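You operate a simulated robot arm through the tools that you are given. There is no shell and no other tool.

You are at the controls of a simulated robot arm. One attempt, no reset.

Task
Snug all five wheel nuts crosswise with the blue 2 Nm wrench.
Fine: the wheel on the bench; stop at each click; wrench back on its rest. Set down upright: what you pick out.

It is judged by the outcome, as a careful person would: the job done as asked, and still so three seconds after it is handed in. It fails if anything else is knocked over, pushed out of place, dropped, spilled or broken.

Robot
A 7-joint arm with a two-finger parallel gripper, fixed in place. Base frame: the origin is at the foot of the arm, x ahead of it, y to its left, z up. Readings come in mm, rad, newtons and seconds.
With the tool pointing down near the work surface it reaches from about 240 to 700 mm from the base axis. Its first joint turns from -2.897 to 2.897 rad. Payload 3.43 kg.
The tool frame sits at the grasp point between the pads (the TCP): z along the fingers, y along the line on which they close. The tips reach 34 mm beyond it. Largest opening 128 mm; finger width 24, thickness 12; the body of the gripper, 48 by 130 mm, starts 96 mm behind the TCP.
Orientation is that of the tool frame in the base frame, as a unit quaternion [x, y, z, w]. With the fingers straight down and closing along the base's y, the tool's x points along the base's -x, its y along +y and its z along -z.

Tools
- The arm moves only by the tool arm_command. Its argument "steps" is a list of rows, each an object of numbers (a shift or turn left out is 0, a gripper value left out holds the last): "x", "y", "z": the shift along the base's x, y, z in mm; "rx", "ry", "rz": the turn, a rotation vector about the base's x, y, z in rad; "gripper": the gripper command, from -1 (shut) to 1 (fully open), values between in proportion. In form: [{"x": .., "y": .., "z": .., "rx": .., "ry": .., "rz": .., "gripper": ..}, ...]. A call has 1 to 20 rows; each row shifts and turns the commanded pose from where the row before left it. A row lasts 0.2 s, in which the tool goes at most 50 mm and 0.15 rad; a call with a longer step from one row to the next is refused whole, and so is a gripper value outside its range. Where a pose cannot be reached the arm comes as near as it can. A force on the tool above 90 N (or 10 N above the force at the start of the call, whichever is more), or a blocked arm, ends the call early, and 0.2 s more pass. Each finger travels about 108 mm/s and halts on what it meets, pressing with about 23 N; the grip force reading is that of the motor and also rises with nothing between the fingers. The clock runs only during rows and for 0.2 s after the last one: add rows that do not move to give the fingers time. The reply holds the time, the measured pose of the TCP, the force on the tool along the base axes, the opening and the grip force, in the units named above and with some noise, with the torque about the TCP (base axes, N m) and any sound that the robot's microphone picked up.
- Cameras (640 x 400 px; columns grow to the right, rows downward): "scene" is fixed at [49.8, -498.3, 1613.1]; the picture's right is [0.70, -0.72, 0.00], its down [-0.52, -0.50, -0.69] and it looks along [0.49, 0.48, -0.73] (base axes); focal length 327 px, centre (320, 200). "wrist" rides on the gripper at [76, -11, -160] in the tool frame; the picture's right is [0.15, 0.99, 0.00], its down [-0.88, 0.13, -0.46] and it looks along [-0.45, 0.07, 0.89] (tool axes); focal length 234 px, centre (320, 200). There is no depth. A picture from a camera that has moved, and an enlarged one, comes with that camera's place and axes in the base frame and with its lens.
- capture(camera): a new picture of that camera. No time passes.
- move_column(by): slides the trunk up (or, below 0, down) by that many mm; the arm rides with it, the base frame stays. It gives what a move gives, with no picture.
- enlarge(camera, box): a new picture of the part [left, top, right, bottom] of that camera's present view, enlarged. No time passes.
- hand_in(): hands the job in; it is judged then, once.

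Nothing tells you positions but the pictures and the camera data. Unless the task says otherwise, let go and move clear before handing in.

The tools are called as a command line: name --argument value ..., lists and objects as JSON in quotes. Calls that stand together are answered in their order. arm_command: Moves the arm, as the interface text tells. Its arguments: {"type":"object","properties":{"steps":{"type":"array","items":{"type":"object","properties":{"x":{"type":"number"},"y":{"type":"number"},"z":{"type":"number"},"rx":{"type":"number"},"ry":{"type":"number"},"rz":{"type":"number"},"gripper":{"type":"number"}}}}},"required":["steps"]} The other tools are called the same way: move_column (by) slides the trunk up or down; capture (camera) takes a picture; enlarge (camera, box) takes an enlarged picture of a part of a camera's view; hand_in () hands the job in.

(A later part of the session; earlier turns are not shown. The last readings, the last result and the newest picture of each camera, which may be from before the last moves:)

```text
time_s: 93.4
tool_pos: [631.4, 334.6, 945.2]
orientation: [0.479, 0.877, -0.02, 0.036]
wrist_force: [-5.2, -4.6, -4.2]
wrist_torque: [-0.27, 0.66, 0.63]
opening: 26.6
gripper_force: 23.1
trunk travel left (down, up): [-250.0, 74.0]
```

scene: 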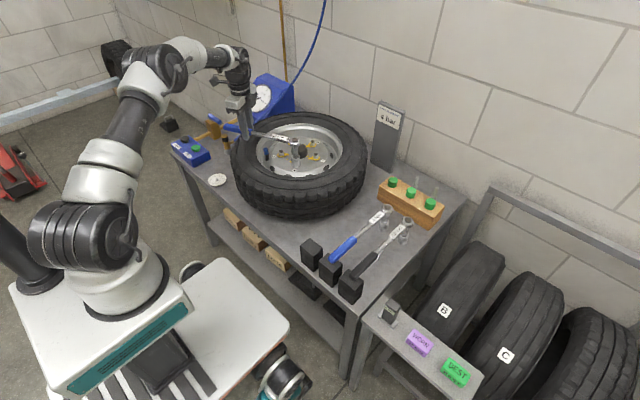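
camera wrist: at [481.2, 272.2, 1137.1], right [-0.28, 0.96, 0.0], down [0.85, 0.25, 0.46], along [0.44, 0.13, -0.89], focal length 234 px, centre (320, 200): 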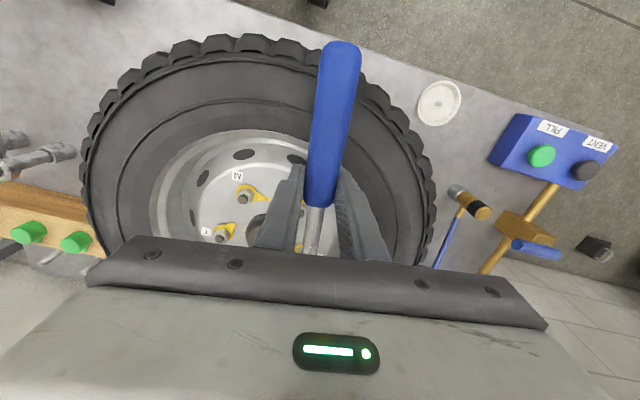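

arm_command --steps '[{"x": 1.9, "y": 1.2, "rz": -0.012}]'

enlarge --camera "scene" --box '[300, 136, 332, 164]'

```text
time_s: 93.8
tool_pos: [634.8, 336.6, 946.1]
orientation: [0.484, 0.874, -0.019, 0.035]
wrist_force: [-6.8, -3.3, -4.8]
wrist_torque: [-0.24, 0.75, 0.61]
opening: 27.0
gripper_force: 22.7
trunk travel left (down, up): [-250.0, 74.0]
```

```text
14.29 times, centred on (316, 150) of scene
camera zoom: at [49.8, -498.3, 1613.1], right [0.7, -0.72, 0.0], down [-0.52, -0.5, -0.69], along [0.49, 0.48, -0.73], focal length 4674 px, centre (377, 914)
```

zoom: 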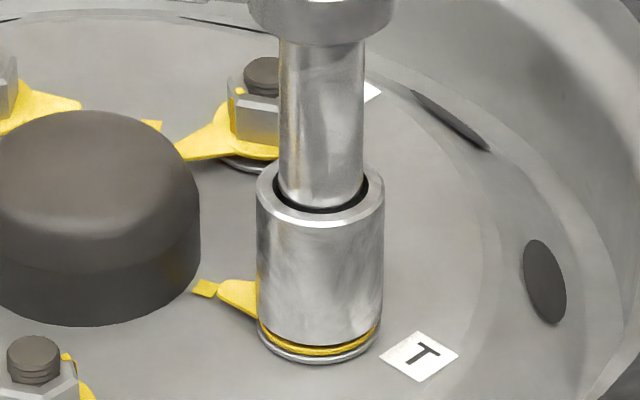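

arm_command --steps '[{"x": 1.6, "y": 1.0, "rz": -0.01}]'

enlarge --camera "scene" --box '[300, 136, 332, 164]'

```text
time_s: 94.2
tool_pos: [637.4, 339.4, 944.2]
orientation: [0.488, 0.872, -0.018, 0.037]
wrist_force: [3.8, 0.3, -6.4]
wrist_torque: [0.47, -0.21, 0.61]
opening: 25.8
gripper_force: 23.0
trunk travel left (down, up): [-250.0, 74.0]
```

```text
14.29 times, centred on (316, 150) of scene
camera zoom: at [49.8, -498.3, 1613.1], right [0.7, -0.72, 0.0], down [-0.52, -0.5, -0.69], along [0.49, 0.48, -0.73], focal length 4674 px, centre (377, 914)
```

zoom: 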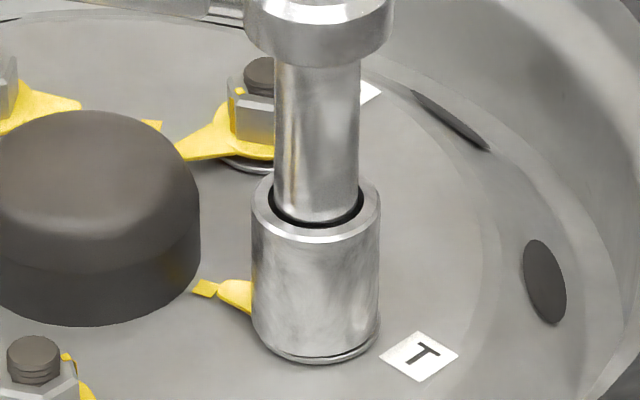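

T clicked at about 2.0 Nm, with its pointer on the dot. Next is D; I'll lift off, swing to yaw ≈ 26° and re-level for sag.

arm_command --steps '[{"x": 0.6}, {"z": 3}, {"z": 7}, {"z": 15}, {"z": 20}, {"z": 20}, {}]'

enlarge --camera "scene" --box '[300, 136, 332, 164]'

arm_command --steps '[{"x": -14.6, "y": -12.6, "rz": 0.1473}, {"x": -14.6, "y": -12.6, "rz": 0.1473}, {"x": -14.6, "y": -12.6, "rz": 0.1473}, {"x": -14.6, "y": -12.6, "rz": 0.1473}, {"x": -14.6, "y": -12.6, "rz": 0.1473}, {"x": -14.6, "y": -12.6, "rz": 0.1473}, {"x": -14.6, "y": -12.6, "rz": 0.1473}, {"x": -14.6, "y": -12.6, "rz": 0.1473}, {"x": -14.6, "y": -12.6, "rz": 0.1473}, {"x": -14.6, "y": -12.6, "rz": 0.1473}, {"rx": 0.0136, "ry": -0.028}, {}, {}]'

enlarge --camera "scene" --box '[240, 90, 340, 170]'

enlarge --camera "scene" --box '[272, 120, 304, 160]'

```text
time_s: 95.8
tool_pos: [635.3, 338.6, 1009.4]
orientation: [0.488, 0.872, -0.02, 0.035]
wrist_force: [-0.1, 0.1, -6.0]
wrist_torque: [0.39, 0.25, -0.01]
opening: 25.7
gripper_force: 22.9
trunk travel left (down, up): [-250.0, 74.0]
```

```text
14.29 times, centred on (316, 150) of scene
camera zoom: at [49.8, -498.3, 1613.1], right [0.7, -0.72, 0.0], down [-0.52, -0.5, -0.69], along [0.49, 0.48, -0.73], focal length 4674 px, centre (377, 914)
```

zoom: 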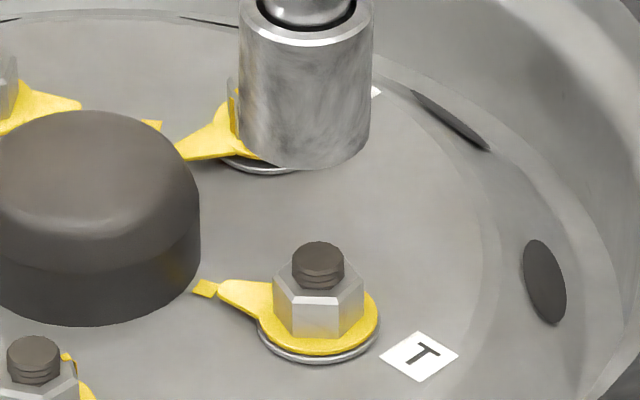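

```text
time_s: 98.6
tool_pos: [489.3, 210.2, 1009.8]
orientation: [-0.224, 0.973, 0.012, 0.054]
wrist_force: [1.1, 0.4, -7.0]
wrist_torque: [-0.21, 0.44, -0.01]
opening: 25.7
gripper_force: 22.3
trunk travel left (down, up): [-250.0, 74.0]
```

```text
5.00 times, centred on (290, 130) of scene
camera zoom: at [49.8, -498.3, 1613.1], right [0.7, -0.72, 0.0], down [-0.52, -0.5, -0.69], along [0.49, 0.48, -0.73], focal length 1636 px, centre (470, 550)
```

zoom: 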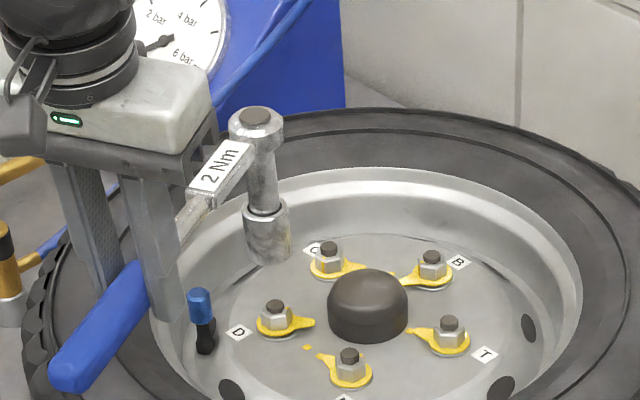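

```text
10.00 times, centred on (288, 140) of scene
camera zoom: at [49.8, -498.3, 1613.1], right [0.7, -0.72, 0.0], down [-0.52, -0.5, -0.69], along [0.49, 0.48, -0.73], focal length 3271 px, centre (640, 800)
```

zoom: 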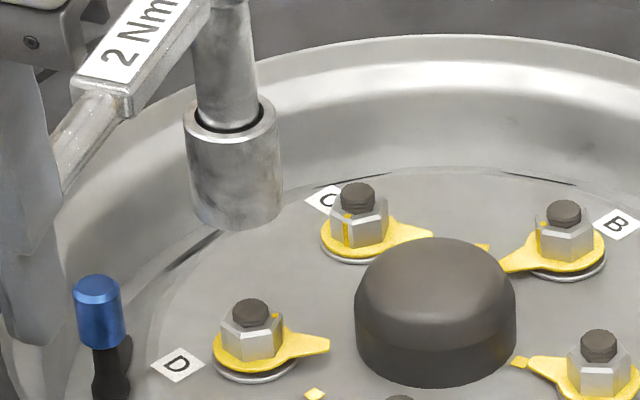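

T's pointer is on its dot, confirming the pattern. The wrench is level and near D, so I'll shift a bit and lower.

arm_command --steps '[{"x": 1.2, "y": 1.8, "z": -16}, {"z": -16}, {"z": -14}, {}, {}]'

enlarge --camera "scene" --box '[272, 134, 304, 162]'

```text
time_s: 99.8
tool_pos: [491.4, 213.1, 965.0]
orientation: [-0.223, 0.973, 0.012, 0.054]
wrist_force: [0.2, 0.7, -6.1]
wrist_torque: [-0.21, 0.44, 0.02]
opening: 25.6
gripper_force: 23.5
trunk travel left (down, up): [-250.0, 74.0]
```

```text
14.29 times, centred on (288, 148) of scene
camera zoom: at [49.8, -498.3, 1613.1], right [0.7, -0.72, 0.0], down [-0.52, -0.5, -0.69], along [0.49, 0.48, -0.73], focal length 4674 px, centre (777, 943)
```

zoom: 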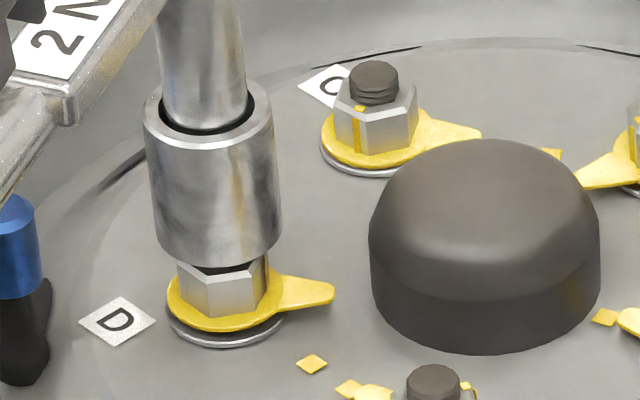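

arm_command --steps '[{"rx": 0.011, "ry": -0.0225}, {}, {}]'

enlarge --camera "scene" --box '[272, 134, 304, 162]'

```text
time_s: 100.6
tool_pos: [492.2, 212.2, 963.9]
orientation: [-0.224, 0.972, 0.015, 0.066]
wrist_force: [0.0, 0.2, -6.8]
wrist_torque: [-0.2, 0.41, -0.03]
opening: 25.6
gripper_force: 22.8
trunk travel left (down, up): [-250.0, 74.0]
```

```text
14.29 times, centred on (288, 148) of scene
camera zoom: at [49.8, -498.3, 1613.1], right [0.7, -0.72, 0.0], down [-0.52, -0.5, -0.69], along [0.49, 0.48, -0.73], focal length 4674 px, centre (777, 943)
```

zoom: 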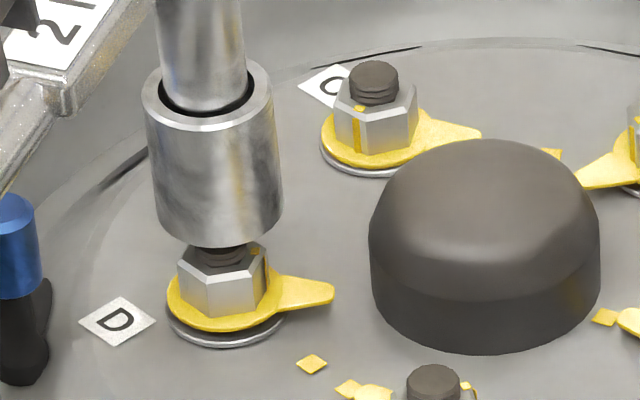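

arm_command --steps '[{"x": -2.9, "y": -1.6}, {"z": -4}, {}, {}]'

enlarge --camera "scene" --box '[272, 134, 304, 162]'

```text
time_s: 101.6
tool_pos: [488.3, 212.5, 960.0]
orientation: [-0.223, 0.972, 0.015, 0.066]
wrist_force: [-0.1, 0.5, -6.8]
wrist_torque: [-0.19, 0.46, 0.01]
opening: 25.7
gripper_force: 23.4
trunk travel left (down, up): [-250.0, 74.0]
```

```text
14.29 times, centred on (288, 148) of scene
camera zoom: at [49.8, -498.3, 1613.1], right [0.7, -0.72, 0.0], down [-0.52, -0.5, -0.69], along [0.49, 0.48, -0.73], focal length 4674 px, centre (777, 943)
```

zoom: 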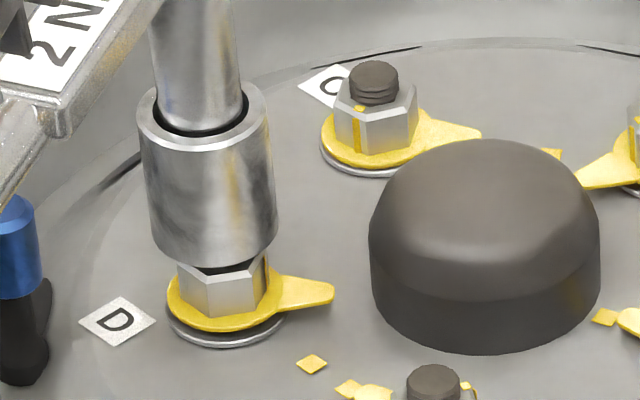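

arm_command --steps '[{"x": 0.7, "y": -0.7}, {"z": -3}, {}, {"z": -2}, {}]'

arm_command --steps '[{"z": -2}, {}, {"z": -2}, {}]'

enlarge --camera "scene" --box '[272, 134, 304, 162]'

```text
time_s: 102.8
tool_pos: [488.5, 211.6, 955.3]
orientation: [-0.224, 0.972, 0.016, 0.067]
wrist_force: [-0.1, 0.7, -5.6]
wrist_torque: [-0.21, 0.44, -0.03]
opening: 25.8
gripper_force: 23.3
trunk travel left (down, up): [-250.0, 74.0]
```

```text
time_s: 103.8
tool_pos: [489.6, 210.5, 951.1]
orientation: [-0.224, 0.972, 0.015, 0.068]
wrist_force: [-4.1, -1.7, -0.2]
wrist_torque: [0.06, 0.02, 0.08]
opening: 25.7
gripper_force: 23.0
trunk travel left (down, up): [-250.0, 74.0]
```

```text
14.29 times, centred on (288, 148) of scene
camera zoom: at [49.8, -498.3, 1613.1], right [0.7, -0.72, 0.0], down [-0.52, -0.5, -0.69], along [0.49, 0.48, -0.73], focal length 4674 px, centre (777, 943)
```

zoom: 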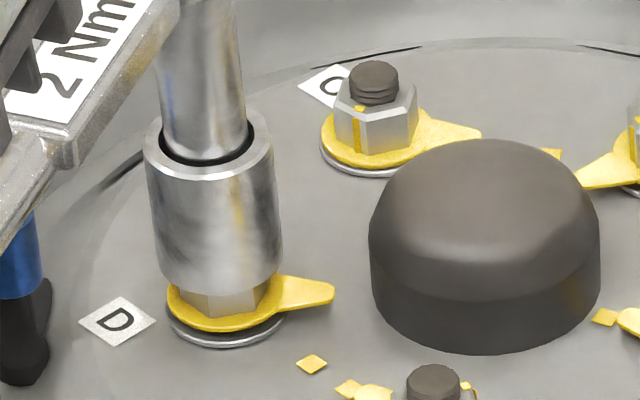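

arm_command --steps '[{"z": 3}, {"x": -1.3, "y": -0.6}, {}, {"z": -2}, {"z": -2}, {}]'

arm_command --steps '[{"z": -2}, {}, {"z": -1}, {}]'

enlarge --camera "scene" --box '[272, 134, 304, 162]'

```text
time_s: 105.2
tool_pos: [487.9, 210.8, 949.3]
orientation: [-0.224, 0.972, 0.015, 0.067]
wrist_force: [0.1, -0.3, -6.3]
wrist_torque: [-0.17, 0.38, 0.01]
opening: 25.6
gripper_force: 22.9
trunk travel left (down, up): [-250.0, 74.0]
```

```text
time_s: 106.2
tool_pos: [487.9, 211.8, 946.7]
orientation: [-0.223, 0.972, 0.015, 0.066]
wrist_force: [-0.3, 1.0, -6.2]
wrist_torque: [-0.2, 0.42, 0.0]
opening: 26.0
gripper_force: 23.2
trunk travel left (down, up): [-250.0, 74.0]
```

```text
14.29 times, centred on (288, 148) of scene
camera zoom: at [49.8, -498.3, 1613.1], right [0.7, -0.72, 0.0], down [-0.52, -0.5, -0.69], along [0.49, 0.48, -0.73], focal length 4674 px, centre (777, 943)
```

zoom: 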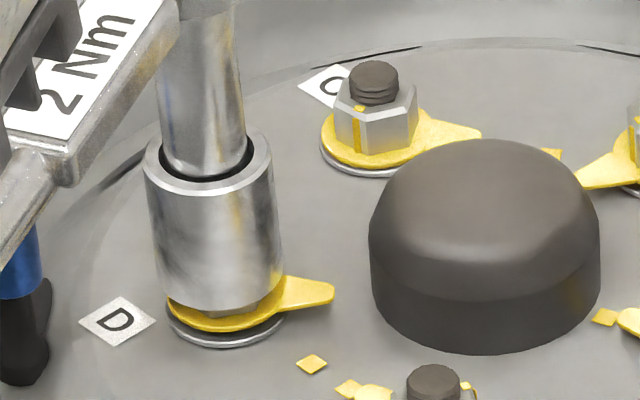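

arm_command --steps '[{"z": -2}, {"z": -2}, {"z": -1}, {}]'

enlarge --camera "scene" --box '[272, 134, 304, 162]'

```text
time_s: 107.2
tool_pos: [489.2, 210.7, 942.4]
orientation: [-0.223, 0.972, 0.015, 0.066]
wrist_force: [0.3, -0.9, -5.8]
wrist_torque: [-0.22, 0.46, -0.03]
opening: 25.4
gripper_force: 23.1
trunk travel left (down, up): [-250.0, 74.0]
```

```text
14.29 times, centred on (288, 148) of scene
camera zoom: at [49.8, -498.3, 1613.1], right [0.7, -0.72, 0.0], down [-0.52, -0.5, -0.69], along [0.49, 0.48, -0.73], focal length 4674 px, centre (777, 943)
```

zoom: 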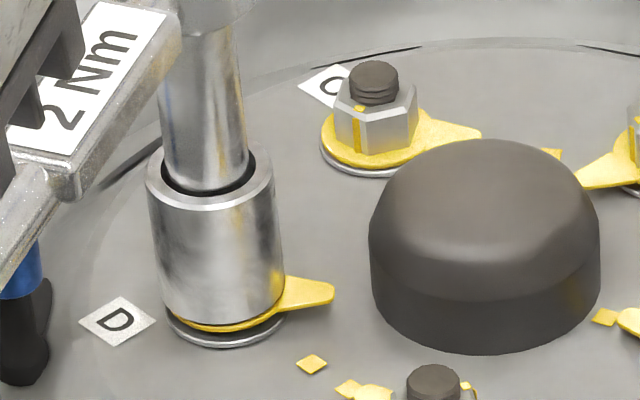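

D is seated. I'll turn clockwise.

arm_command --steps '[{"x": -2.28, "y": 4.9, "rz": -0.03}, {"x": -2.13, "y": 4.96, "rz": -0.03}, {"x": -1.98, "y": 5.03, "rz": -0.03}, {"x": -1.83, "y": 5.08, "rz": -0.03}]'

arm_command --steps '[{"x": -1.67, "y": 5.13, "rz": -0.03}, {"x": -1.52, "y": 5.18, "rz": -0.03}, {"x": -1.36, "y": 5.23, "rz": -0.03}, {"x": -1.2, "y": 5.26, "rz": -0.03}]'

enlarge --camera "scene" --box '[272, 134, 304, 162]'

```text
time_s: 108.2
tool_pos: [480.8, 230.5, 942.5]
orientation: [-0.165, 0.984, 0.011, 0.068]
wrist_force: [-0.1, 0.8, -6.3]
wrist_torque: [-0.15, 0.45, 0.38]
opening: 25.6
gripper_force: 23.3
trunk travel left (down, up): [-250.0, 74.0]
```

```text
time_s: 109.2
tool_pos: [473.2, 252.0, 942.5]
orientation: [-0.104, 0.992, 0.007, 0.067]
wrist_force: [-0.8, -0.1, -7.4]
wrist_torque: [-0.1, 0.53, 0.59]
opening: 25.7
gripper_force: 22.9
trunk travel left (down, up): [-250.0, 74.0]
```

```text
14.29 times, centred on (288, 148) of scene
camera zoom: at [49.8, -498.3, 1613.1], right [0.7, -0.72, 0.0], down [-0.52, -0.5, -0.69], along [0.49, 0.48, -0.73], focal length 4674 px, centre (777, 943)
```

zoom: 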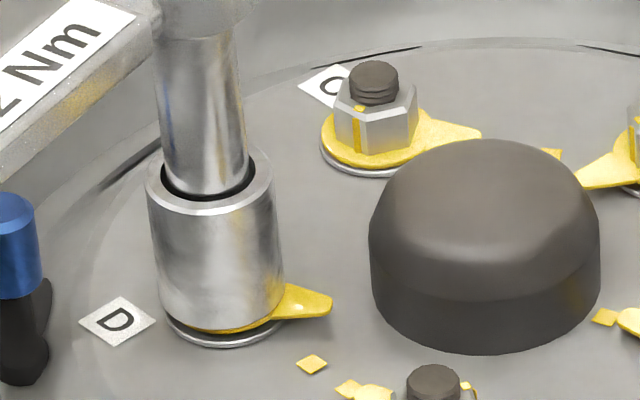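

arm_command --steps '[{"x": -1.05, "y": 5.3, "rz": -0.03}, {"x": -0.89, "y": 5.33, "rz": -0.03}, {"x": -0.73, "y": 5.35, "rz": -0.03}]'

arm_command --steps '[{"x": -0.57, "y": 5.37, "rz": -0.03}, {"x": -0.4, "y": 5.38, "rz": -0.03}, {"x": -0.24, "y": 5.4, "rz": -0.03}]'

enlarge --camera "scene" --box '[272, 134, 304, 162]'

```text
time_s: 110.0
tool_pos: [471.7, 267.8, 942.3]
orientation: [-0.06, 0.996, 0.004, 0.068]
wrist_force: [0.0, -0.4, -6.4]
wrist_torque: [-0.04, 0.45, 0.69]
opening: 25.6
gripper_force: 23.5
trunk travel left (down, up): [-250.0, 74.0]
```

```text
time_s: 110.8
tool_pos: [468.7, 283.7, 942.7]
orientation: [-0.015, 0.997, 0.001, 0.069]
wrist_force: [0.8, -1.1, -5.6]
wrist_torque: [-0.11, 0.33, 0.74]
opening: 25.8
gripper_force: 23.0
trunk travel left (down, up): [-250.0, 74.0]
```

```text
14.29 times, centred on (288, 148) of scene
camera zoom: at [49.8, -498.3, 1613.1], right [0.7, -0.72, 0.0], down [-0.52, -0.5, -0.69], along [0.49, 0.48, -0.73], focal length 4674 px, centre (777, 943)
```

zoom: 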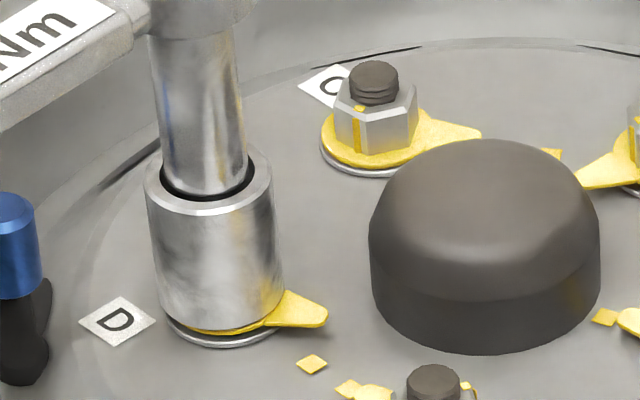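

arm_command --steps '[{"x": -0.08, "y": 4.5, "rz": -0.025}, {"x": 0.03, "y": 4.5, "rz": -0.025}, {"x": 0.14, "y": 4.5, "rz": -0.025}]'

arm_command --steps '[{"x": 0.26, "y": 4.49, "rz": -0.025}, {"x": 0.37, "y": 4.48, "rz": -0.025}, {"x": 0.48, "y": 4.47, "rz": -0.025}]'

enlarge --camera "scene" --box '[272, 134, 304, 162]'

```text
time_s: 111.6
tool_pos: [470.6, 297.5, 941.8]
orientation: [0.021, 0.997, -0.001, 0.068]
wrist_force: [-0.6, -1.9, -6.0]
wrist_torque: [-0.19, 0.51, 0.69]
opening: 26.4
gripper_force: 23.0
trunk travel left (down, up): [-250.0, 74.0]
```

```text
time_s: 112.4
tool_pos: [472.6, 310.6, 941.2]
orientation: [0.059, 0.996, -0.004, 0.068]
wrist_force: [0.0, -2.6, -6.1]
wrist_torque: [-0.28, 0.48, 0.66]
opening: 26.5
gripper_force: 22.6
trunk travel left (down, up): [-250.0, 74.0]
```

```text
14.29 times, centred on (288, 148) of scene
camera zoom: at [49.8, -498.3, 1613.1], right [0.7, -0.72, 0.0], down [-0.52, -0.5, -0.69], along [0.49, 0.48, -0.73], focal length 4674 px, centre (777, 943)
```

zoom: 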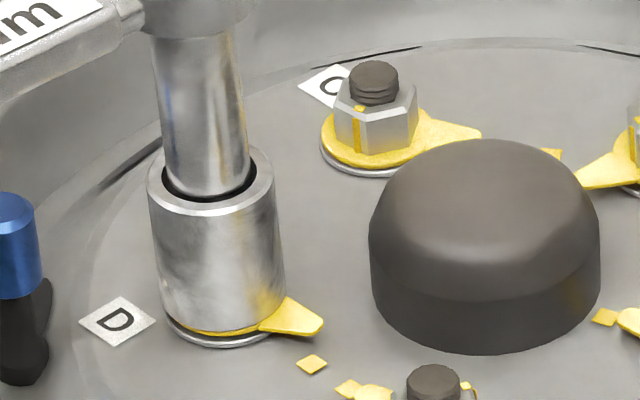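

arm_command --steps '[{"x": 0.58, "y": 4.46, "rz": -0.025}, {"x": 0.69, "y": 4.45, "rz": -0.025}, {"x": 0.8, "y": 4.43, "rz": -0.025}]'

arm_command --steps '[{"x": 0.91, "y": 4.41, "rz": -0.025}, {"x": 1.02, "y": 4.38, "rz": -0.025}]'

enlarge --camera "scene" --box '[272, 134, 304, 162]'

```text
time_s: 113.2
tool_pos: [472.1, 323.7, 942.2]
orientation: [0.096, 0.993, -0.007, 0.068]
wrist_force: [-0.5, -3.3, -5.3]
wrist_torque: [-0.38, 0.38, 0.57]
opening: 26.3
gripper_force: 22.5
trunk travel left (down, up): [-250.0, 74.0]
```

```text
time_s: 113.8
tool_pos: [474.5, 332.5, 941.4]
orientation: [0.121, 0.99, -0.009, 0.067]
wrist_force: [-2.3, -5.1, -6.3]
wrist_torque: [-0.33, 0.67, 0.67]
opening: 26.3
gripper_force: 22.8
trunk travel left (down, up): [-250.0, 74.0]
```

```text
14.29 times, centred on (288, 148) of scene
camera zoom: at [49.8, -498.3, 1613.1], right [0.7, -0.72, 0.0], down [-0.52, -0.5, -0.69], along [0.49, 0.48, -0.73], focal length 4674 px, centre (777, 943)
```

zoom: 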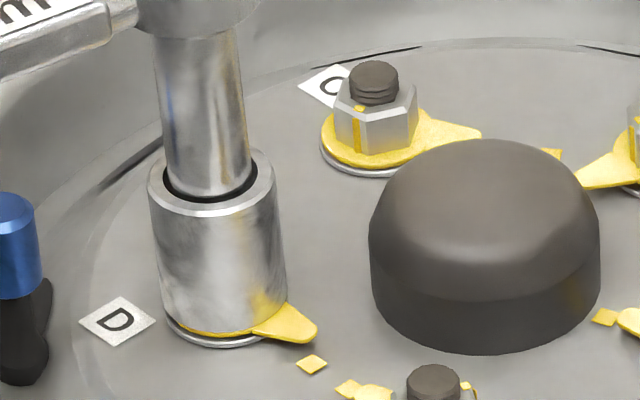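

arm_command --steps '[{"x": 0.67, "y": 2.62, "rz": -0.015}]'

arm_command --steps '[{"x": 0.71, "y": 2.6, "rz": -0.015}]'

arm_command --steps '[{"x": 0.75, "y": 2.59, "rz": -0.015}]'

enlarge --camera "scene" --box '[272, 134, 304, 162]'

```text
time_s: 114.2
tool_pos: [475.8, 334.2, 942.0]
orientation: [0.129, 0.989, -0.009, 0.067]
wrist_force: [-2.4, -5.9, -5.7]
wrist_torque: [-0.37, 0.69, 0.5]
opening: 26.8
gripper_force: 23.1
trunk travel left (down, up): [-250.0, 74.0]
```

```text
time_s: 114.6
tool_pos: [477.8, 337.1, 942.3]
orientation: [0.136, 0.988, -0.01, 0.068]
wrist_force: [-0.6, -5.8, -5.8]
wrist_torque: [-0.48, 0.46, 0.54]
opening: 26.7
gripper_force: 22.8
trunk travel left (down, up): [-250.0, 74.0]
```

```text
time_s: 115.0
tool_pos: [477.7, 339.5, 942.6]
orientation: [0.144, 0.987, -0.01, 0.068]
wrist_force: [1.1, -6.7, -6.3]
wrist_torque: [-0.58, 0.46, 0.45]
opening: 26.7
gripper_force: 22.7
trunk travel left (down, up): [-250.0, 74.0]
```

```text
14.29 times, centred on (288, 148) of scene
camera zoom: at [49.8, -498.3, 1613.1], right [0.7, -0.72, 0.0], down [-0.52, -0.5, -0.69], along [0.49, 0.48, -0.73], focal length 4674 px, centre (777, 943)
```

zoom: 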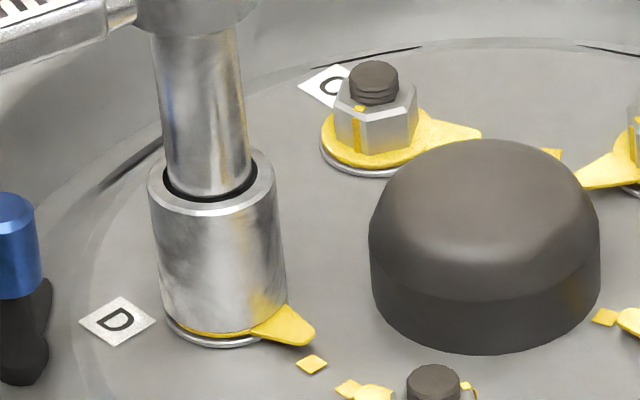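

arm_command --steps '[{"x": 1.2, "y": 2.45, "rz": -0.015}]'

arm_command --steps '[{"x": 0.83, "y": 2.57, "rz": -0.015}]'

arm_command --steps '[{"x": 0.87, "y": 2.55, "rz": -0.015}]'

enlarge --camera "scene" --box '[272, 134, 304, 162]'

```text
time_s: 115.4
tool_pos: [478.3, 342.9, 942.0]
orientation: [0.151, 0.986, -0.01, 0.067]
wrist_force: [-0.4, -6.3, -5.9]
wrist_torque: [-0.57, 0.46, 0.41]
opening: 26.6
gripper_force: 22.8
trunk travel left (down, up): [-250.0, 74.0]
```

```text
time_s: 115.8
tool_pos: [479.9, 345.3, 942.5]
orientation: [0.157, 0.985, -0.011, 0.069]
wrist_force: [-0.5, -6.3, -5.3]
wrist_torque: [-0.57, 0.36, 0.54]
opening: 26.4
gripper_force: 22.5
trunk travel left (down, up): [-250.0, 74.0]
```

```text
time_s: 116.2
tool_pos: [480.0, 347.6, 941.6]
orientation: [0.165, 0.984, -0.012, 0.068]
wrist_force: [0.5, -5.1, -5.6]
wrist_torque: [-0.53, 0.31, 0.66]
opening: 26.5
gripper_force: 23.0
trunk travel left (down, up): [-250.0, 74.0]
```

```text
14.29 times, centred on (288, 148) of scene
camera zoom: at [49.8, -498.3, 1613.1], right [0.7, -0.72, 0.0], down [-0.52, -0.5, -0.69], along [0.49, 0.48, -0.73], focal length 4674 px, centre (777, 943)
```

zoom: 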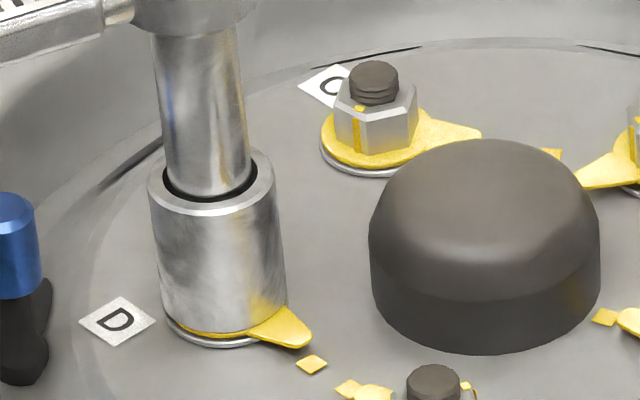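

arm_command --steps '[{"x": 0.95, "y": 2.54, "rz": -0.015}]'

arm_command --steps '[{"x": 0.97, "y": 2.52, "rz": -0.015}]'

arm_command --steps '[{"x": 1.0, "y": 2.5, "rz": -0.015}]'

enlarge --camera "scene" --box '[272, 134, 304, 162]'

```text
time_s: 116.6
tool_pos: [480.4, 350.6, 942.3]
orientation: [0.173, 0.983, -0.012, 0.067]
wrist_force: [-1.9, -5.6, -5.0]
wrist_torque: [-0.56, 0.24, 0.64]
opening: 26.7
gripper_force: 23.0
trunk travel left (down, up): [-250.0, 74.0]
```

```text
time_s: 117.0
tool_pos: [480.9, 353.3, 942.5]
orientation: [0.181, 0.981, -0.013, 0.068]
wrist_force: [-2.5, -5.8, -3.6]
wrist_torque: [-0.54, 0.38, 0.58]
opening: 26.9
gripper_force: 23.1
trunk travel left (down, up): [-250.0, 74.0]
```

```text
time_s: 117.4
tool_pos: [482.0, 355.0, 942.3]
orientation: [0.187, 0.98, -0.012, 0.067]
wrist_force: [-3.5, -6.2, -5.6]
wrist_torque: [-0.52, 0.63, 0.51]
opening: 26.8
gripper_force: 22.9
trunk travel left (down, up): [-250.0, 74.0]
```

```text
14.29 times, centred on (288, 148) of scene
camera zoom: at [49.8, -498.3, 1613.1], right [0.7, -0.72, 0.0], down [-0.52, -0.5, -0.69], along [0.49, 0.48, -0.73], focal length 4674 px, centre (777, 943)
```

zoom: 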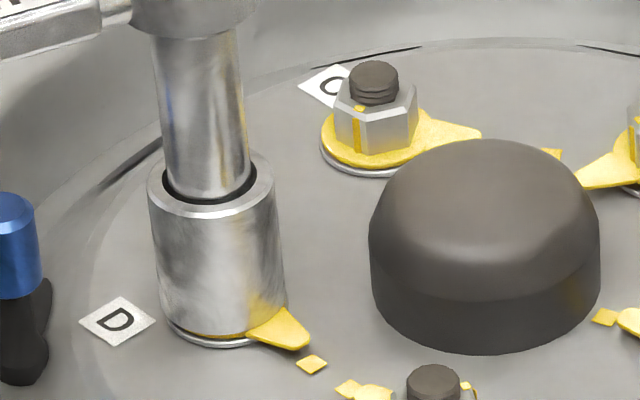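

arm_command --steps '[{"x": 0.8, "y": 2.02, "rz": -0.012}]'

arm_command --steps '[{"x": 0.83, "y": 2.0, "rz": -0.012}]'

enlarge --camera "scene" --box '[272, 134, 304, 162]'

```text
time_s: 117.8
tool_pos: [482.0, 357.7, 941.2]
orientation: [0.194, 0.979, -0.014, 0.067]
wrist_force: [-2.6, -6.0, -4.5]
wrist_torque: [-0.59, 0.57, 0.54]
opening: 26.8
gripper_force: 22.6
trunk travel left (down, up): [-250.0, 74.0]
```

```text
time_s: 118.2
tool_pos: [485.4, 358.7, 942.9]
orientation: [0.2, 0.977, -0.015, 0.067]
wrist_force: [-2.9, -6.6, -4.4]
wrist_torque: [-0.62, 0.66, 0.43]
opening: 26.8
gripper_force: 23.4
trunk travel left (down, up): [-250.0, 74.0]
```

```text
14.29 times, centred on (288, 148) of scene
camera zoom: at [49.8, -498.3, 1613.1], right [0.7, -0.72, 0.0], down [-0.52, -0.5, -0.69], along [0.49, 0.48, -0.73], focal length 4674 px, centre (777, 943)
```

zoom: 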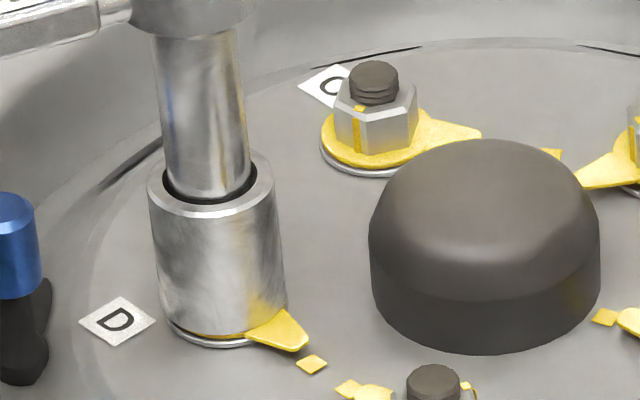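

arm_command --steps '[{"x": 0.86, "y": 1.98, "rz": -0.012}]'

arm_command --steps '[{"x": 0.88, "y": 1.97, "rz": -0.012}]'

enlarge --camera "scene" --box '[272, 134, 304, 162]'

```text
time_s: 118.6
tool_pos: [484.6, 361.4, 941.9]
orientation: [0.205, 0.976, -0.014, 0.067]
wrist_force: [-3.7, -6.5, -5.4]
wrist_torque: [-0.59, 0.67, 0.48]
opening: 27.0
gripper_force: 23.0
trunk travel left (down, up): [-250.0, 74.0]
```

```text
time_s: 119.0
tool_pos: [487.1, 366.2, 943.2]
orientation: [0.211, 0.975, -0.012, 0.069]
wrist_force: [2.8, 1.8, -6.6]
wrist_torque: [0.44, 0.23, 0.47]
opening: 25.9
gripper_force: 23.3
trunk travel left (down, up): [-250.0, 74.0]
```

```text
14.29 times, centred on (288, 148) of scene
camera zoom: at [49.8, -498.3, 1613.1], right [0.7, -0.72, 0.0], down [-0.52, -0.5, -0.69], along [0.49, 0.48, -0.73], focal length 4674 px, centre (777, 943)
```

zoom: 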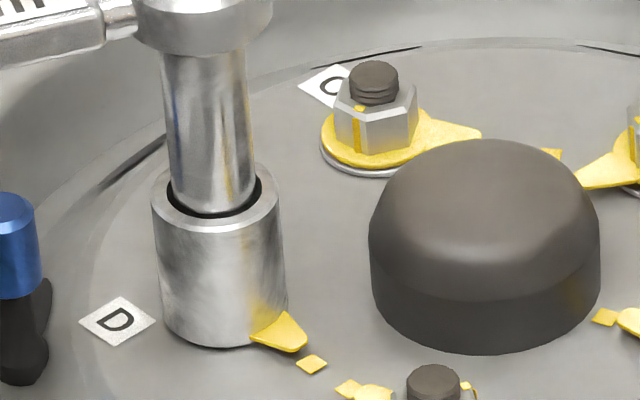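

D released at the same threshold. I'll lift off and check its pointer.

arm_command --steps '[{"x": 0.5, "y": 0.3}, {"z": 3}, {"z": 7}, {"z": 15}, {"z": 20}, {"z": 20}, {}]'

enlarge --camera "scene" --box '[278, 142, 304, 164]'

enlarge --camera "scene" --box '[302, 130, 326, 148]'

enlarge --camera "scene" --box '[210, 85, 330, 170]'

```text
time_s: 120.6
tool_pos: [488.2, 363.1, 1006.2]
orientation: [0.21, 0.975, -0.014, 0.066]
wrist_force: [-0.6, 0.4, -6.4]
wrist_torque: [0.23, 0.43, -0.03]
opening: 25.7
gripper_force: 22.9
trunk travel left (down, up): [-250.0, 74.0]
```

```text
16.00 times, centred on (291, 153) of scene
camera zoom: at [49.8, -498.3, 1613.1], right [0.7, -0.72, 0.0], down [-0.52, -0.5, -0.69], along [0.49, 0.48, -0.73], focal length 5234 px, centre (784, 952)
```

zoom: 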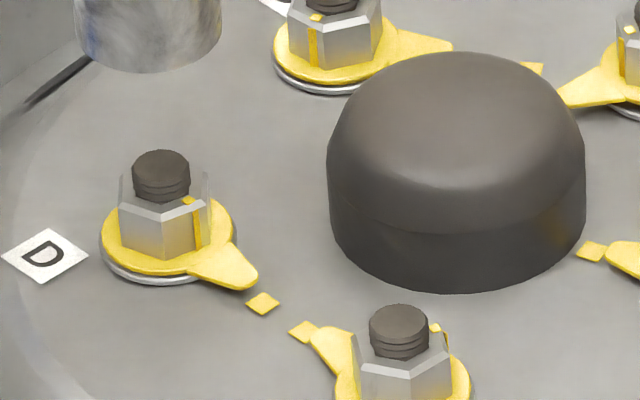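

```text
16.00 times, centred on (314, 139) of scene
camera zoom: at [49.8, -498.3, 1613.1], right [0.7, -0.72, 0.0], down [-0.52, -0.5, -0.69], along [0.49, 0.48, -0.73], focal length 5234 px, centre (416, 1176)
```

zoom: 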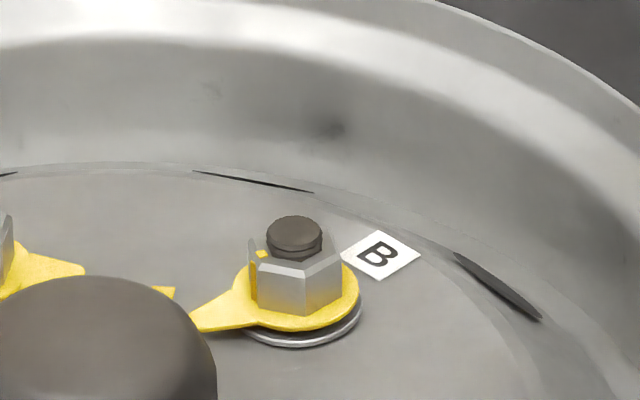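

```text
4.71 times, centred on (270, 128) of scene
camera zoom: at [49.8, -498.3, 1613.1], right [0.7, -0.72, 0.0], down [-0.52, -0.5, -0.69], along [0.49, 0.48, -0.73], focal length 1540 px, centre (555, 541)
```

zoom: 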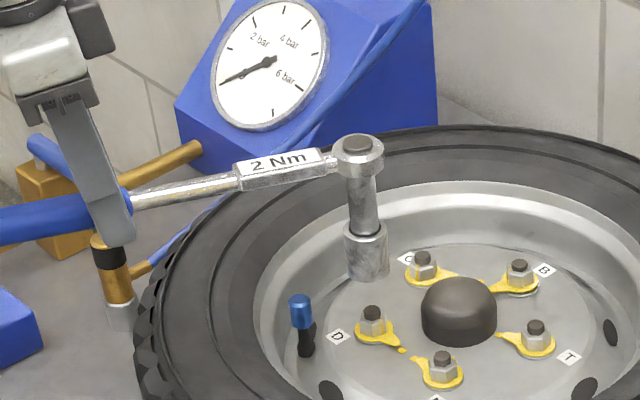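

D's pointer is on its dot. The last nut is B (hex phase ≈ -3.5°). I'll check the wrench tilt before moving over.

enlarge --camera "scene" --box '[272, 110, 304, 146]'

```text
11.11 times, centred on (288, 128) of scene
camera zoom: at [49.8, -498.3, 1613.1], right [0.7, -0.72, 0.0], down [-0.52, -0.5, -0.69], along [0.49, 0.48, -0.73], focal length 3635 px, centre (676, 1000)
```

zoom: 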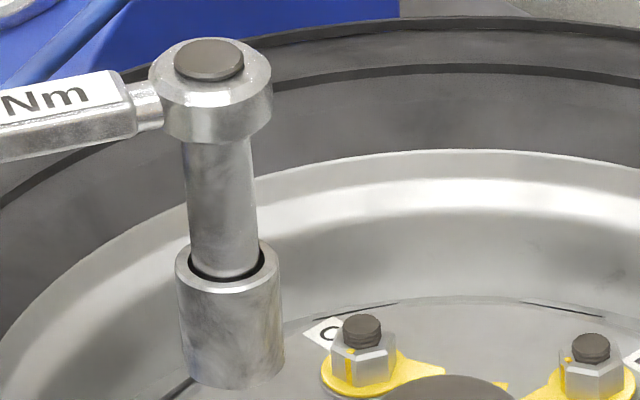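

The sag is about 2.2°, which I'll correct. Moving to hover over B at yaw -3.5°.

arm_command --steps '[{"z": 8}, {"x": 21.3, "y": -20.5, "rz": 0.0726}, {"x": 21.3, "y": -20.5, "rz": 0.0726}, {"x": 21.3, "y": -20.5, "rz": 0.0726}, {"x": 21.3, "y": -20.5, "rz": 0.0726}, {"x": 21.3, "y": -20.5, "rz": 0.0726}, {"rx": -0.0023, "ry": -0.038}, {"z": -20}, {"z": -14}, {}, {}]'

enlarge --camera "scene" --box '[300, 116, 332, 150]'

enlarge --camera "scene" --box '[240, 80, 340, 160]'

```text
time_s: 123.0
tool_pos: [594.6, 263.7, 980.1]
orientation: [0.031, 0.996, -0.002, 0.087]
wrist_force: [0.8, -0.6, -6.2]
wrist_torque: [0.02, 0.49, -0.01]
opening: 25.7
gripper_force: 23.1
trunk travel left (down, up): [-250.0, 74.0]
```

```text
11.76 times, centred on (316, 133) of scene
camera zoom: at [49.8, -498.3, 1613.1], right [0.7, -0.72, 0.0], down [-0.52, -0.5, -0.69], along [0.49, 0.48, -0.73], focal length 3849 px, centre (367, 988)
```

zoom: 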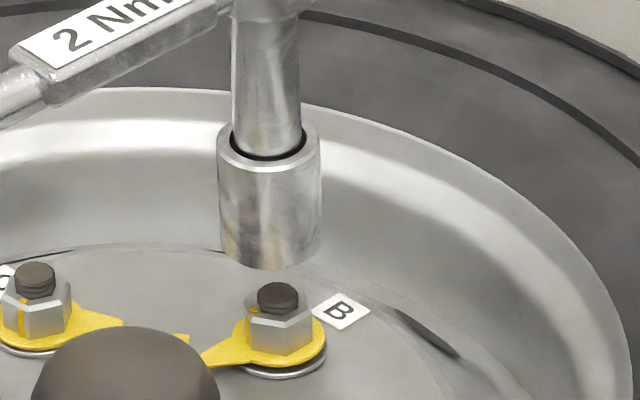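

```text
5.00 times, centred on (290, 120) of scene
camera zoom: at [49.8, -498.3, 1613.1], right [0.7, -0.72, 0.0], down [-0.52, -0.5, -0.69], along [0.49, 0.48, -0.73], focal length 1636 px, centre (470, 600)
```

zoom: 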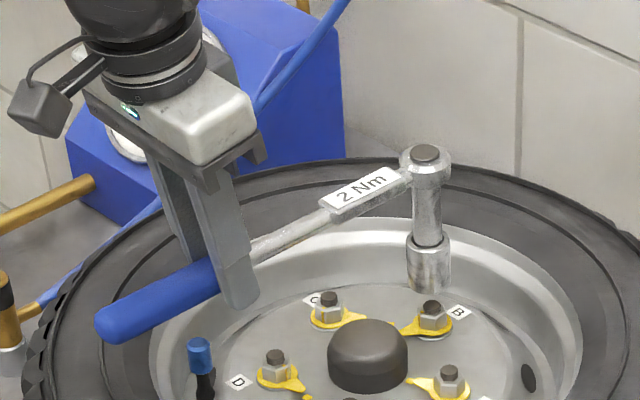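

arm_command --steps '[{"x": 3, "y": 0.6, "z": -8}, {"z": -8}, {}, {}]'

enlarge --camera "scene" --box '[300, 122, 332, 150]'

```text
time_s: 124.0
tool_pos: [598.0, 263.4, 966.4]
orientation: [0.031, 0.996, -0.003, 0.087]
wrist_force: [0.8, 0.1, -6.0]
wrist_torque: [0.03, 0.49, 0.02]
opening: 25.7
gripper_force: 23.0
trunk travel left (down, up): [-250.0, 74.0]
```

```text
14.29 times, centred on (316, 136) of scene
camera zoom: at [49.8, -498.3, 1613.1], right [0.7, -0.72, 0.0], down [-0.52, -0.5, -0.69], along [0.49, 0.48, -0.73], focal length 4674 px, centre (377, 1114)
```

zoom: 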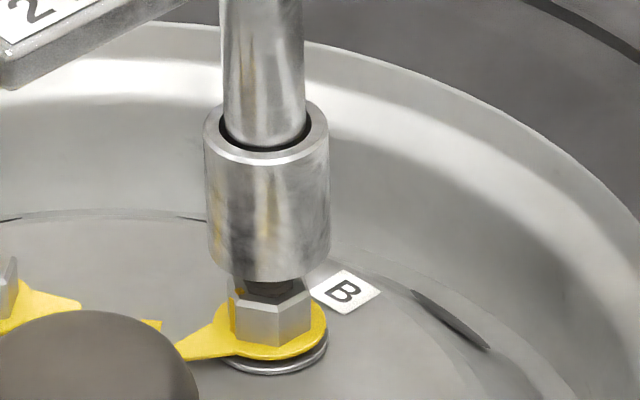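

arm_command --steps '[{"x": 0.2, "y": 1.2}, {"z": -4}, {"z": -4}, {}, {"z": -2}, {}]'

enlarge --camera "scene" --box '[300, 122, 332, 150]'

```text
time_s: 125.4
tool_pos: [596.8, 263.3, 955.2]
orientation: [0.031, 0.996, -0.003, 0.087]
wrist_force: [-0.8, -0.1, -5.9]
wrist_torque: [0.01, 0.5, -0.02]
opening: 26.1
gripper_force: 23.1
trunk travel left (down, up): [-250.0, 74.0]
```

```text
14.29 times, centred on (316, 136) of scene
camera zoom: at [49.8, -498.3, 1613.1], right [0.7, -0.72, 0.0], down [-0.52, -0.5, -0.69], along [0.49, 0.48, -0.73], focal length 4674 px, centre (377, 1114)
```

zoom: 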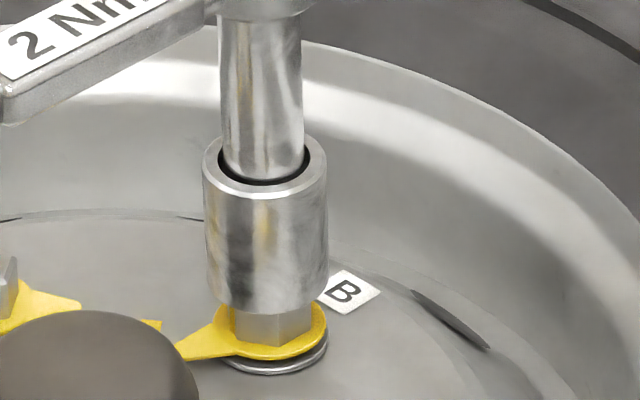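

arm_command --steps '[{"x": 0.3, "y": -0.3, "z": -2}, {}, {"z": -2}, {}]'

enlarge --camera "scene" --box '[300, 122, 332, 150]'

```text
time_s: 126.4
tool_pos: [596.8, 264.1, 952.2]
orientation: [0.032, 0.996, -0.002, 0.089]
wrist_force: [-5.1, -1.1, 3.1]
wrist_torque: [-0.22, -0.55, -0.26]
opening: 25.8
gripper_force: 23.2
trunk travel left (down, up): [-250.0, 74.0]
```

```text
14.29 times, centred on (316, 136) of scene
camera zoom: at [49.8, -498.3, 1613.1], right [0.7, -0.72, 0.0], down [-0.52, -0.5, -0.69], along [0.49, 0.48, -0.73], focal length 4674 px, centre (377, 1114)
```

zoom: 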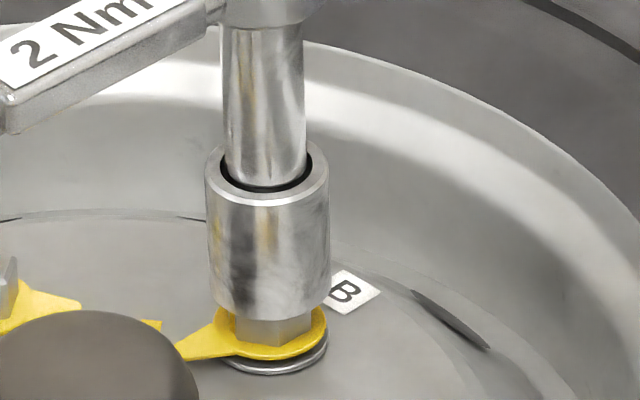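

Light chamfer contact, pushing in -x. I'll lift, shift and retry.

arm_command --steps '[{"z": 4}, {"x": -1.8, "y": -0.5}, {}, {"z": -2}, {"z": -2}, {}]'

arm_command --steps '[{"z": -2}, {}]'

enlarge --camera "scene" --box '[300, 122, 332, 150]'

```text
time_s: 127.8
tool_pos: [594.4, 262.6, 949.9]
orientation: [0.031, 0.996, -0.002, 0.088]
wrist_force: [-0.3, 0.1, -6.3]
wrist_torque: [0.04, 0.5, -0.01]
opening: 25.8
gripper_force: 22.5
trunk travel left (down, up): [-250.0, 74.0]
```

```text
time_s: 128.4
tool_pos: [595.8, 262.5, 949.6]
orientation: [0.032, 0.996, -0.002, 0.087]
wrist_force: [0.9, 0.1, -6.0]
wrist_torque: [0.01, 0.38, 0.0]
opening: 25.8
gripper_force: 23.1
trunk travel left (down, up): [-250.0, 74.0]
```

```text
14.29 times, centred on (316, 136) of scene
camera zoom: at [49.8, -498.3, 1613.1], right [0.7, -0.72, 0.0], down [-0.52, -0.5, -0.69], along [0.49, 0.48, -0.73], focal length 4674 px, centre (377, 1114)
```

zoom: 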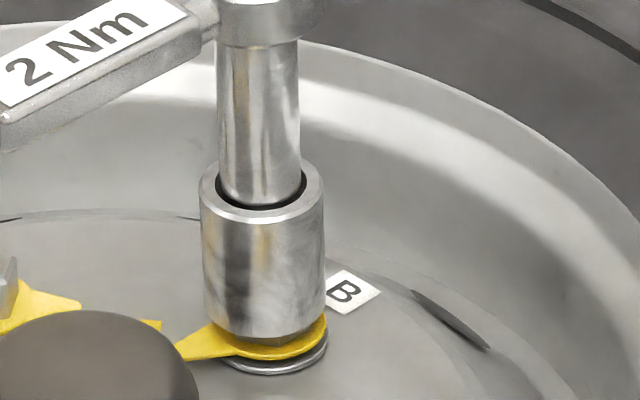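

It's sliding over the nut freely. Lowering to seat.

arm_command --steps '[{"z": -2}, {"z": -2}, {"z": -1}, {}]'

enlarge --camera "scene" --box '[300, 122, 332, 150]'

```text
time_s: 129.4
tool_pos: [596.0, 262.9, 944.4]
orientation: [0.031, 0.996, -0.003, 0.087]
wrist_force: [0.8, 0.2, -6.3]
wrist_torque: [0.06, 0.45, -0.03]
opening: 25.6
gripper_force: 22.4
trunk travel left (down, up): [-250.0, 74.0]
```

```text
14.29 times, centred on (316, 136) of scene
camera zoom: at [49.8, -498.3, 1613.1], right [0.7, -0.72, 0.0], down [-0.52, -0.5, -0.69], along [0.49, 0.48, -0.73], focal length 4674 px, centre (377, 1114)
```

zoom: 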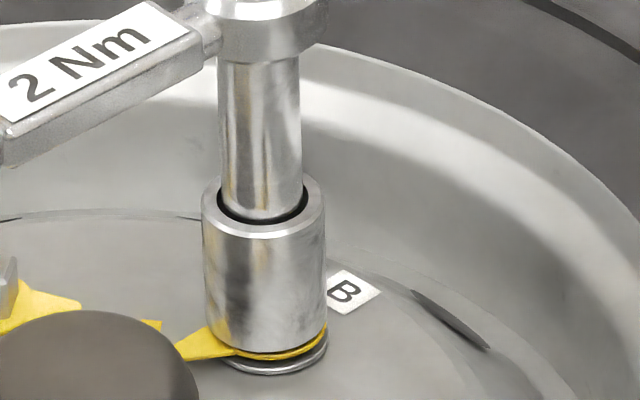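

Seated on B. I'll turn clockwise.

arm_command --steps '[{"x": 0.42, "y": 5.38, "rz": -0.03}, {"x": 0.58, "y": 5.37, "rz": -0.03}, {"x": 0.74, "y": 5.35, "rz": -0.03}, {"x": 0.9, "y": 5.32, "rz": -0.03}]'

arm_command --steps '[{"x": 1.06, "y": 5.29, "rz": -0.03}, {"x": 1.22, "y": 5.26, "rz": -0.03}, {"x": 1.38, "y": 5.22, "rz": -0.03}]'

enlarge --camera "scene" --box '[300, 122, 332, 150]'

```text
time_s: 130.4
tool_pos: [597.3, 284.7, 943.3]
orientation: [0.092, 0.992, -0.009, 0.088]
wrist_force: [3.1, -0.1, -7.4]
wrist_torque: [0.08, 0.27, 0.53]
opening: 26.0
gripper_force: 23.1
trunk travel left (down, up): [-250.0, 74.0]
```

```text
time_s: 131.2
tool_pos: [601.6, 299.2, 943.9]
orientation: [0.136, 0.987, -0.012, 0.086]
wrist_force: [3.7, -0.7, -5.5]
wrist_torque: [0.01, 0.04, 0.71]
opening: 26.2
gripper_force: 23.2
trunk travel left (down, up): [-250.0, 74.0]
```

```text
14.29 times, centred on (316, 136) of scene
camera zoom: at [49.8, -498.3, 1613.1], right [0.7, -0.72, 0.0], down [-0.52, -0.5, -0.69], along [0.49, 0.48, -0.73], focal length 4674 px, centre (377, 1114)
```

zoom: 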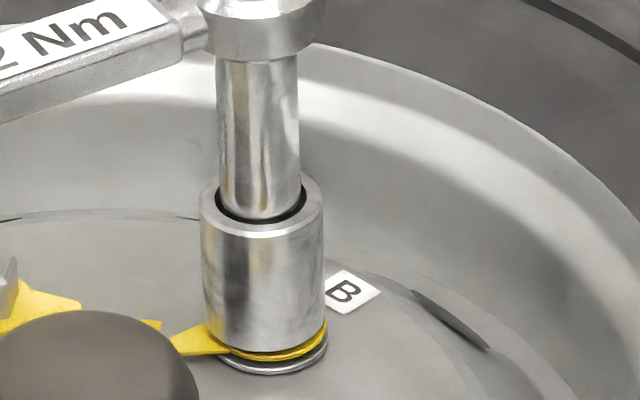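

arm_command --steps '[{"x": 1.9, "y": 4.15, "rz": -0.025}, {"x": 1.6, "y": 4.2, "rz": -0.025}, {"x": 1.5, "y": 4.25, "rz": -0.025}]'

arm_command --steps '[{"x": 1.6, "y": 4.2, "rz": -0.025}, {"x": 1.7, "y": 4.16, "rz": -0.025}]'

enlarge --camera "scene" --box '[300, 122, 332, 150]'

```text
time_s: 132.0
tool_pos: [606.5, 312.5, 942.8]
orientation: [0.173, 0.981, -0.015, 0.086]
wrist_force: [0.6, -1.5, -6.2]
wrist_torque: [0.08, 0.5, 0.76]
opening: 26.0
gripper_force: 22.9
trunk travel left (down, up): [-250.0, 74.0]
```

```text
time_s: 132.6
tool_pos: [610.6, 319.9, 943.5]
orientation: [0.197, 0.977, -0.017, 0.086]
wrist_force: [0.8, -0.6, -5.9]
wrist_torque: [0.11, 0.49, 0.85]
opening: 26.3
gripper_force: 23.1
trunk travel left (down, up): [-250.0, 74.0]
```

```text
14.29 times, centred on (316, 136) of scene
camera zoom: at [49.8, -498.3, 1613.1], right [0.7, -0.72, 0.0], down [-0.52, -0.5, -0.69], along [0.49, 0.48, -0.73], focal length 4674 px, centre (377, 1114)
```

zoom: 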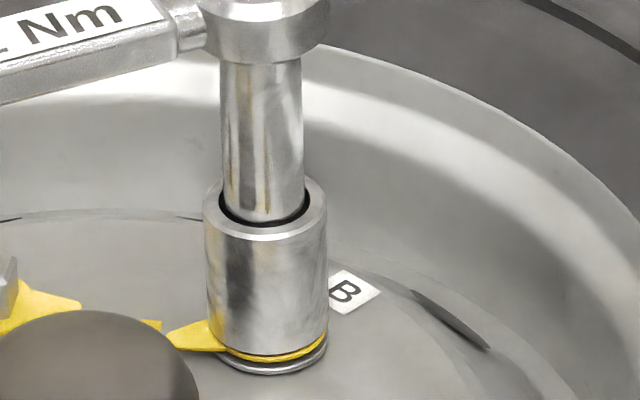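

arm_command --steps '[{"x": 1.79, "y": 4.13, "rz": -0.025}, {"x": 1.9, "y": 4.08, "rz": -0.025}]'

arm_command --steps '[{"x": 2.0, "y": 4.03, "rz": -0.025}]'

arm_command --steps '[{"x": 2.1, "y": 3.98, "rz": -0.025}]'

enlarge --camera "scene" --box '[300, 122, 332, 150]'

```text
time_s: 133.2
tool_pos: [613.9, 328.1, 943.9]
orientation: [0.222, 0.971, -0.02, 0.085]
wrist_force: [-0.5, -2.6, -6.0]
wrist_torque: [-0.08, 0.53, 0.65]
opening: 26.5
gripper_force: 22.8
trunk travel left (down, up): [-250.0, 74.0]
```

```text
time_s: 133.6
tool_pos: [615.9, 331.5, 944.1]
orientation: [0.234, 0.968, -0.021, 0.084]
wrist_force: [-1.7, -3.9, -6.6]
wrist_torque: [-0.04, 0.63, 0.59]
opening: 26.4
gripper_force: 23.6
trunk travel left (down, up): [-250.0, 74.0]
```

```text
time_s: 134.0
tool_pos: [617.8, 336.1, 945.2]
orientation: [0.246, 0.965, -0.022, 0.083]
wrist_force: [-2.7, -4.8, -5.7]
wrist_torque: [-0.26, 0.57, 0.49]
opening: 26.3
gripper_force: 22.8
trunk travel left (down, up): [-250.0, 74.0]
```

```text
14.29 times, centred on (316, 136) of scene
camera zoom: at [49.8, -498.3, 1613.1], right [0.7, -0.72, 0.0], down [-0.52, -0.5, -0.69], along [0.49, 0.48, -0.73], focal length 4674 px, centre (377, 1114)
```

zoom: 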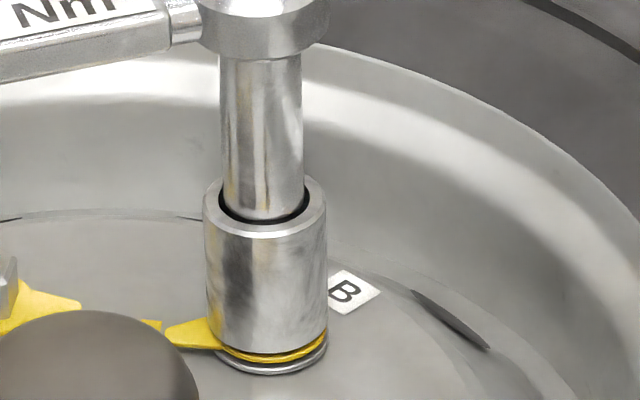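

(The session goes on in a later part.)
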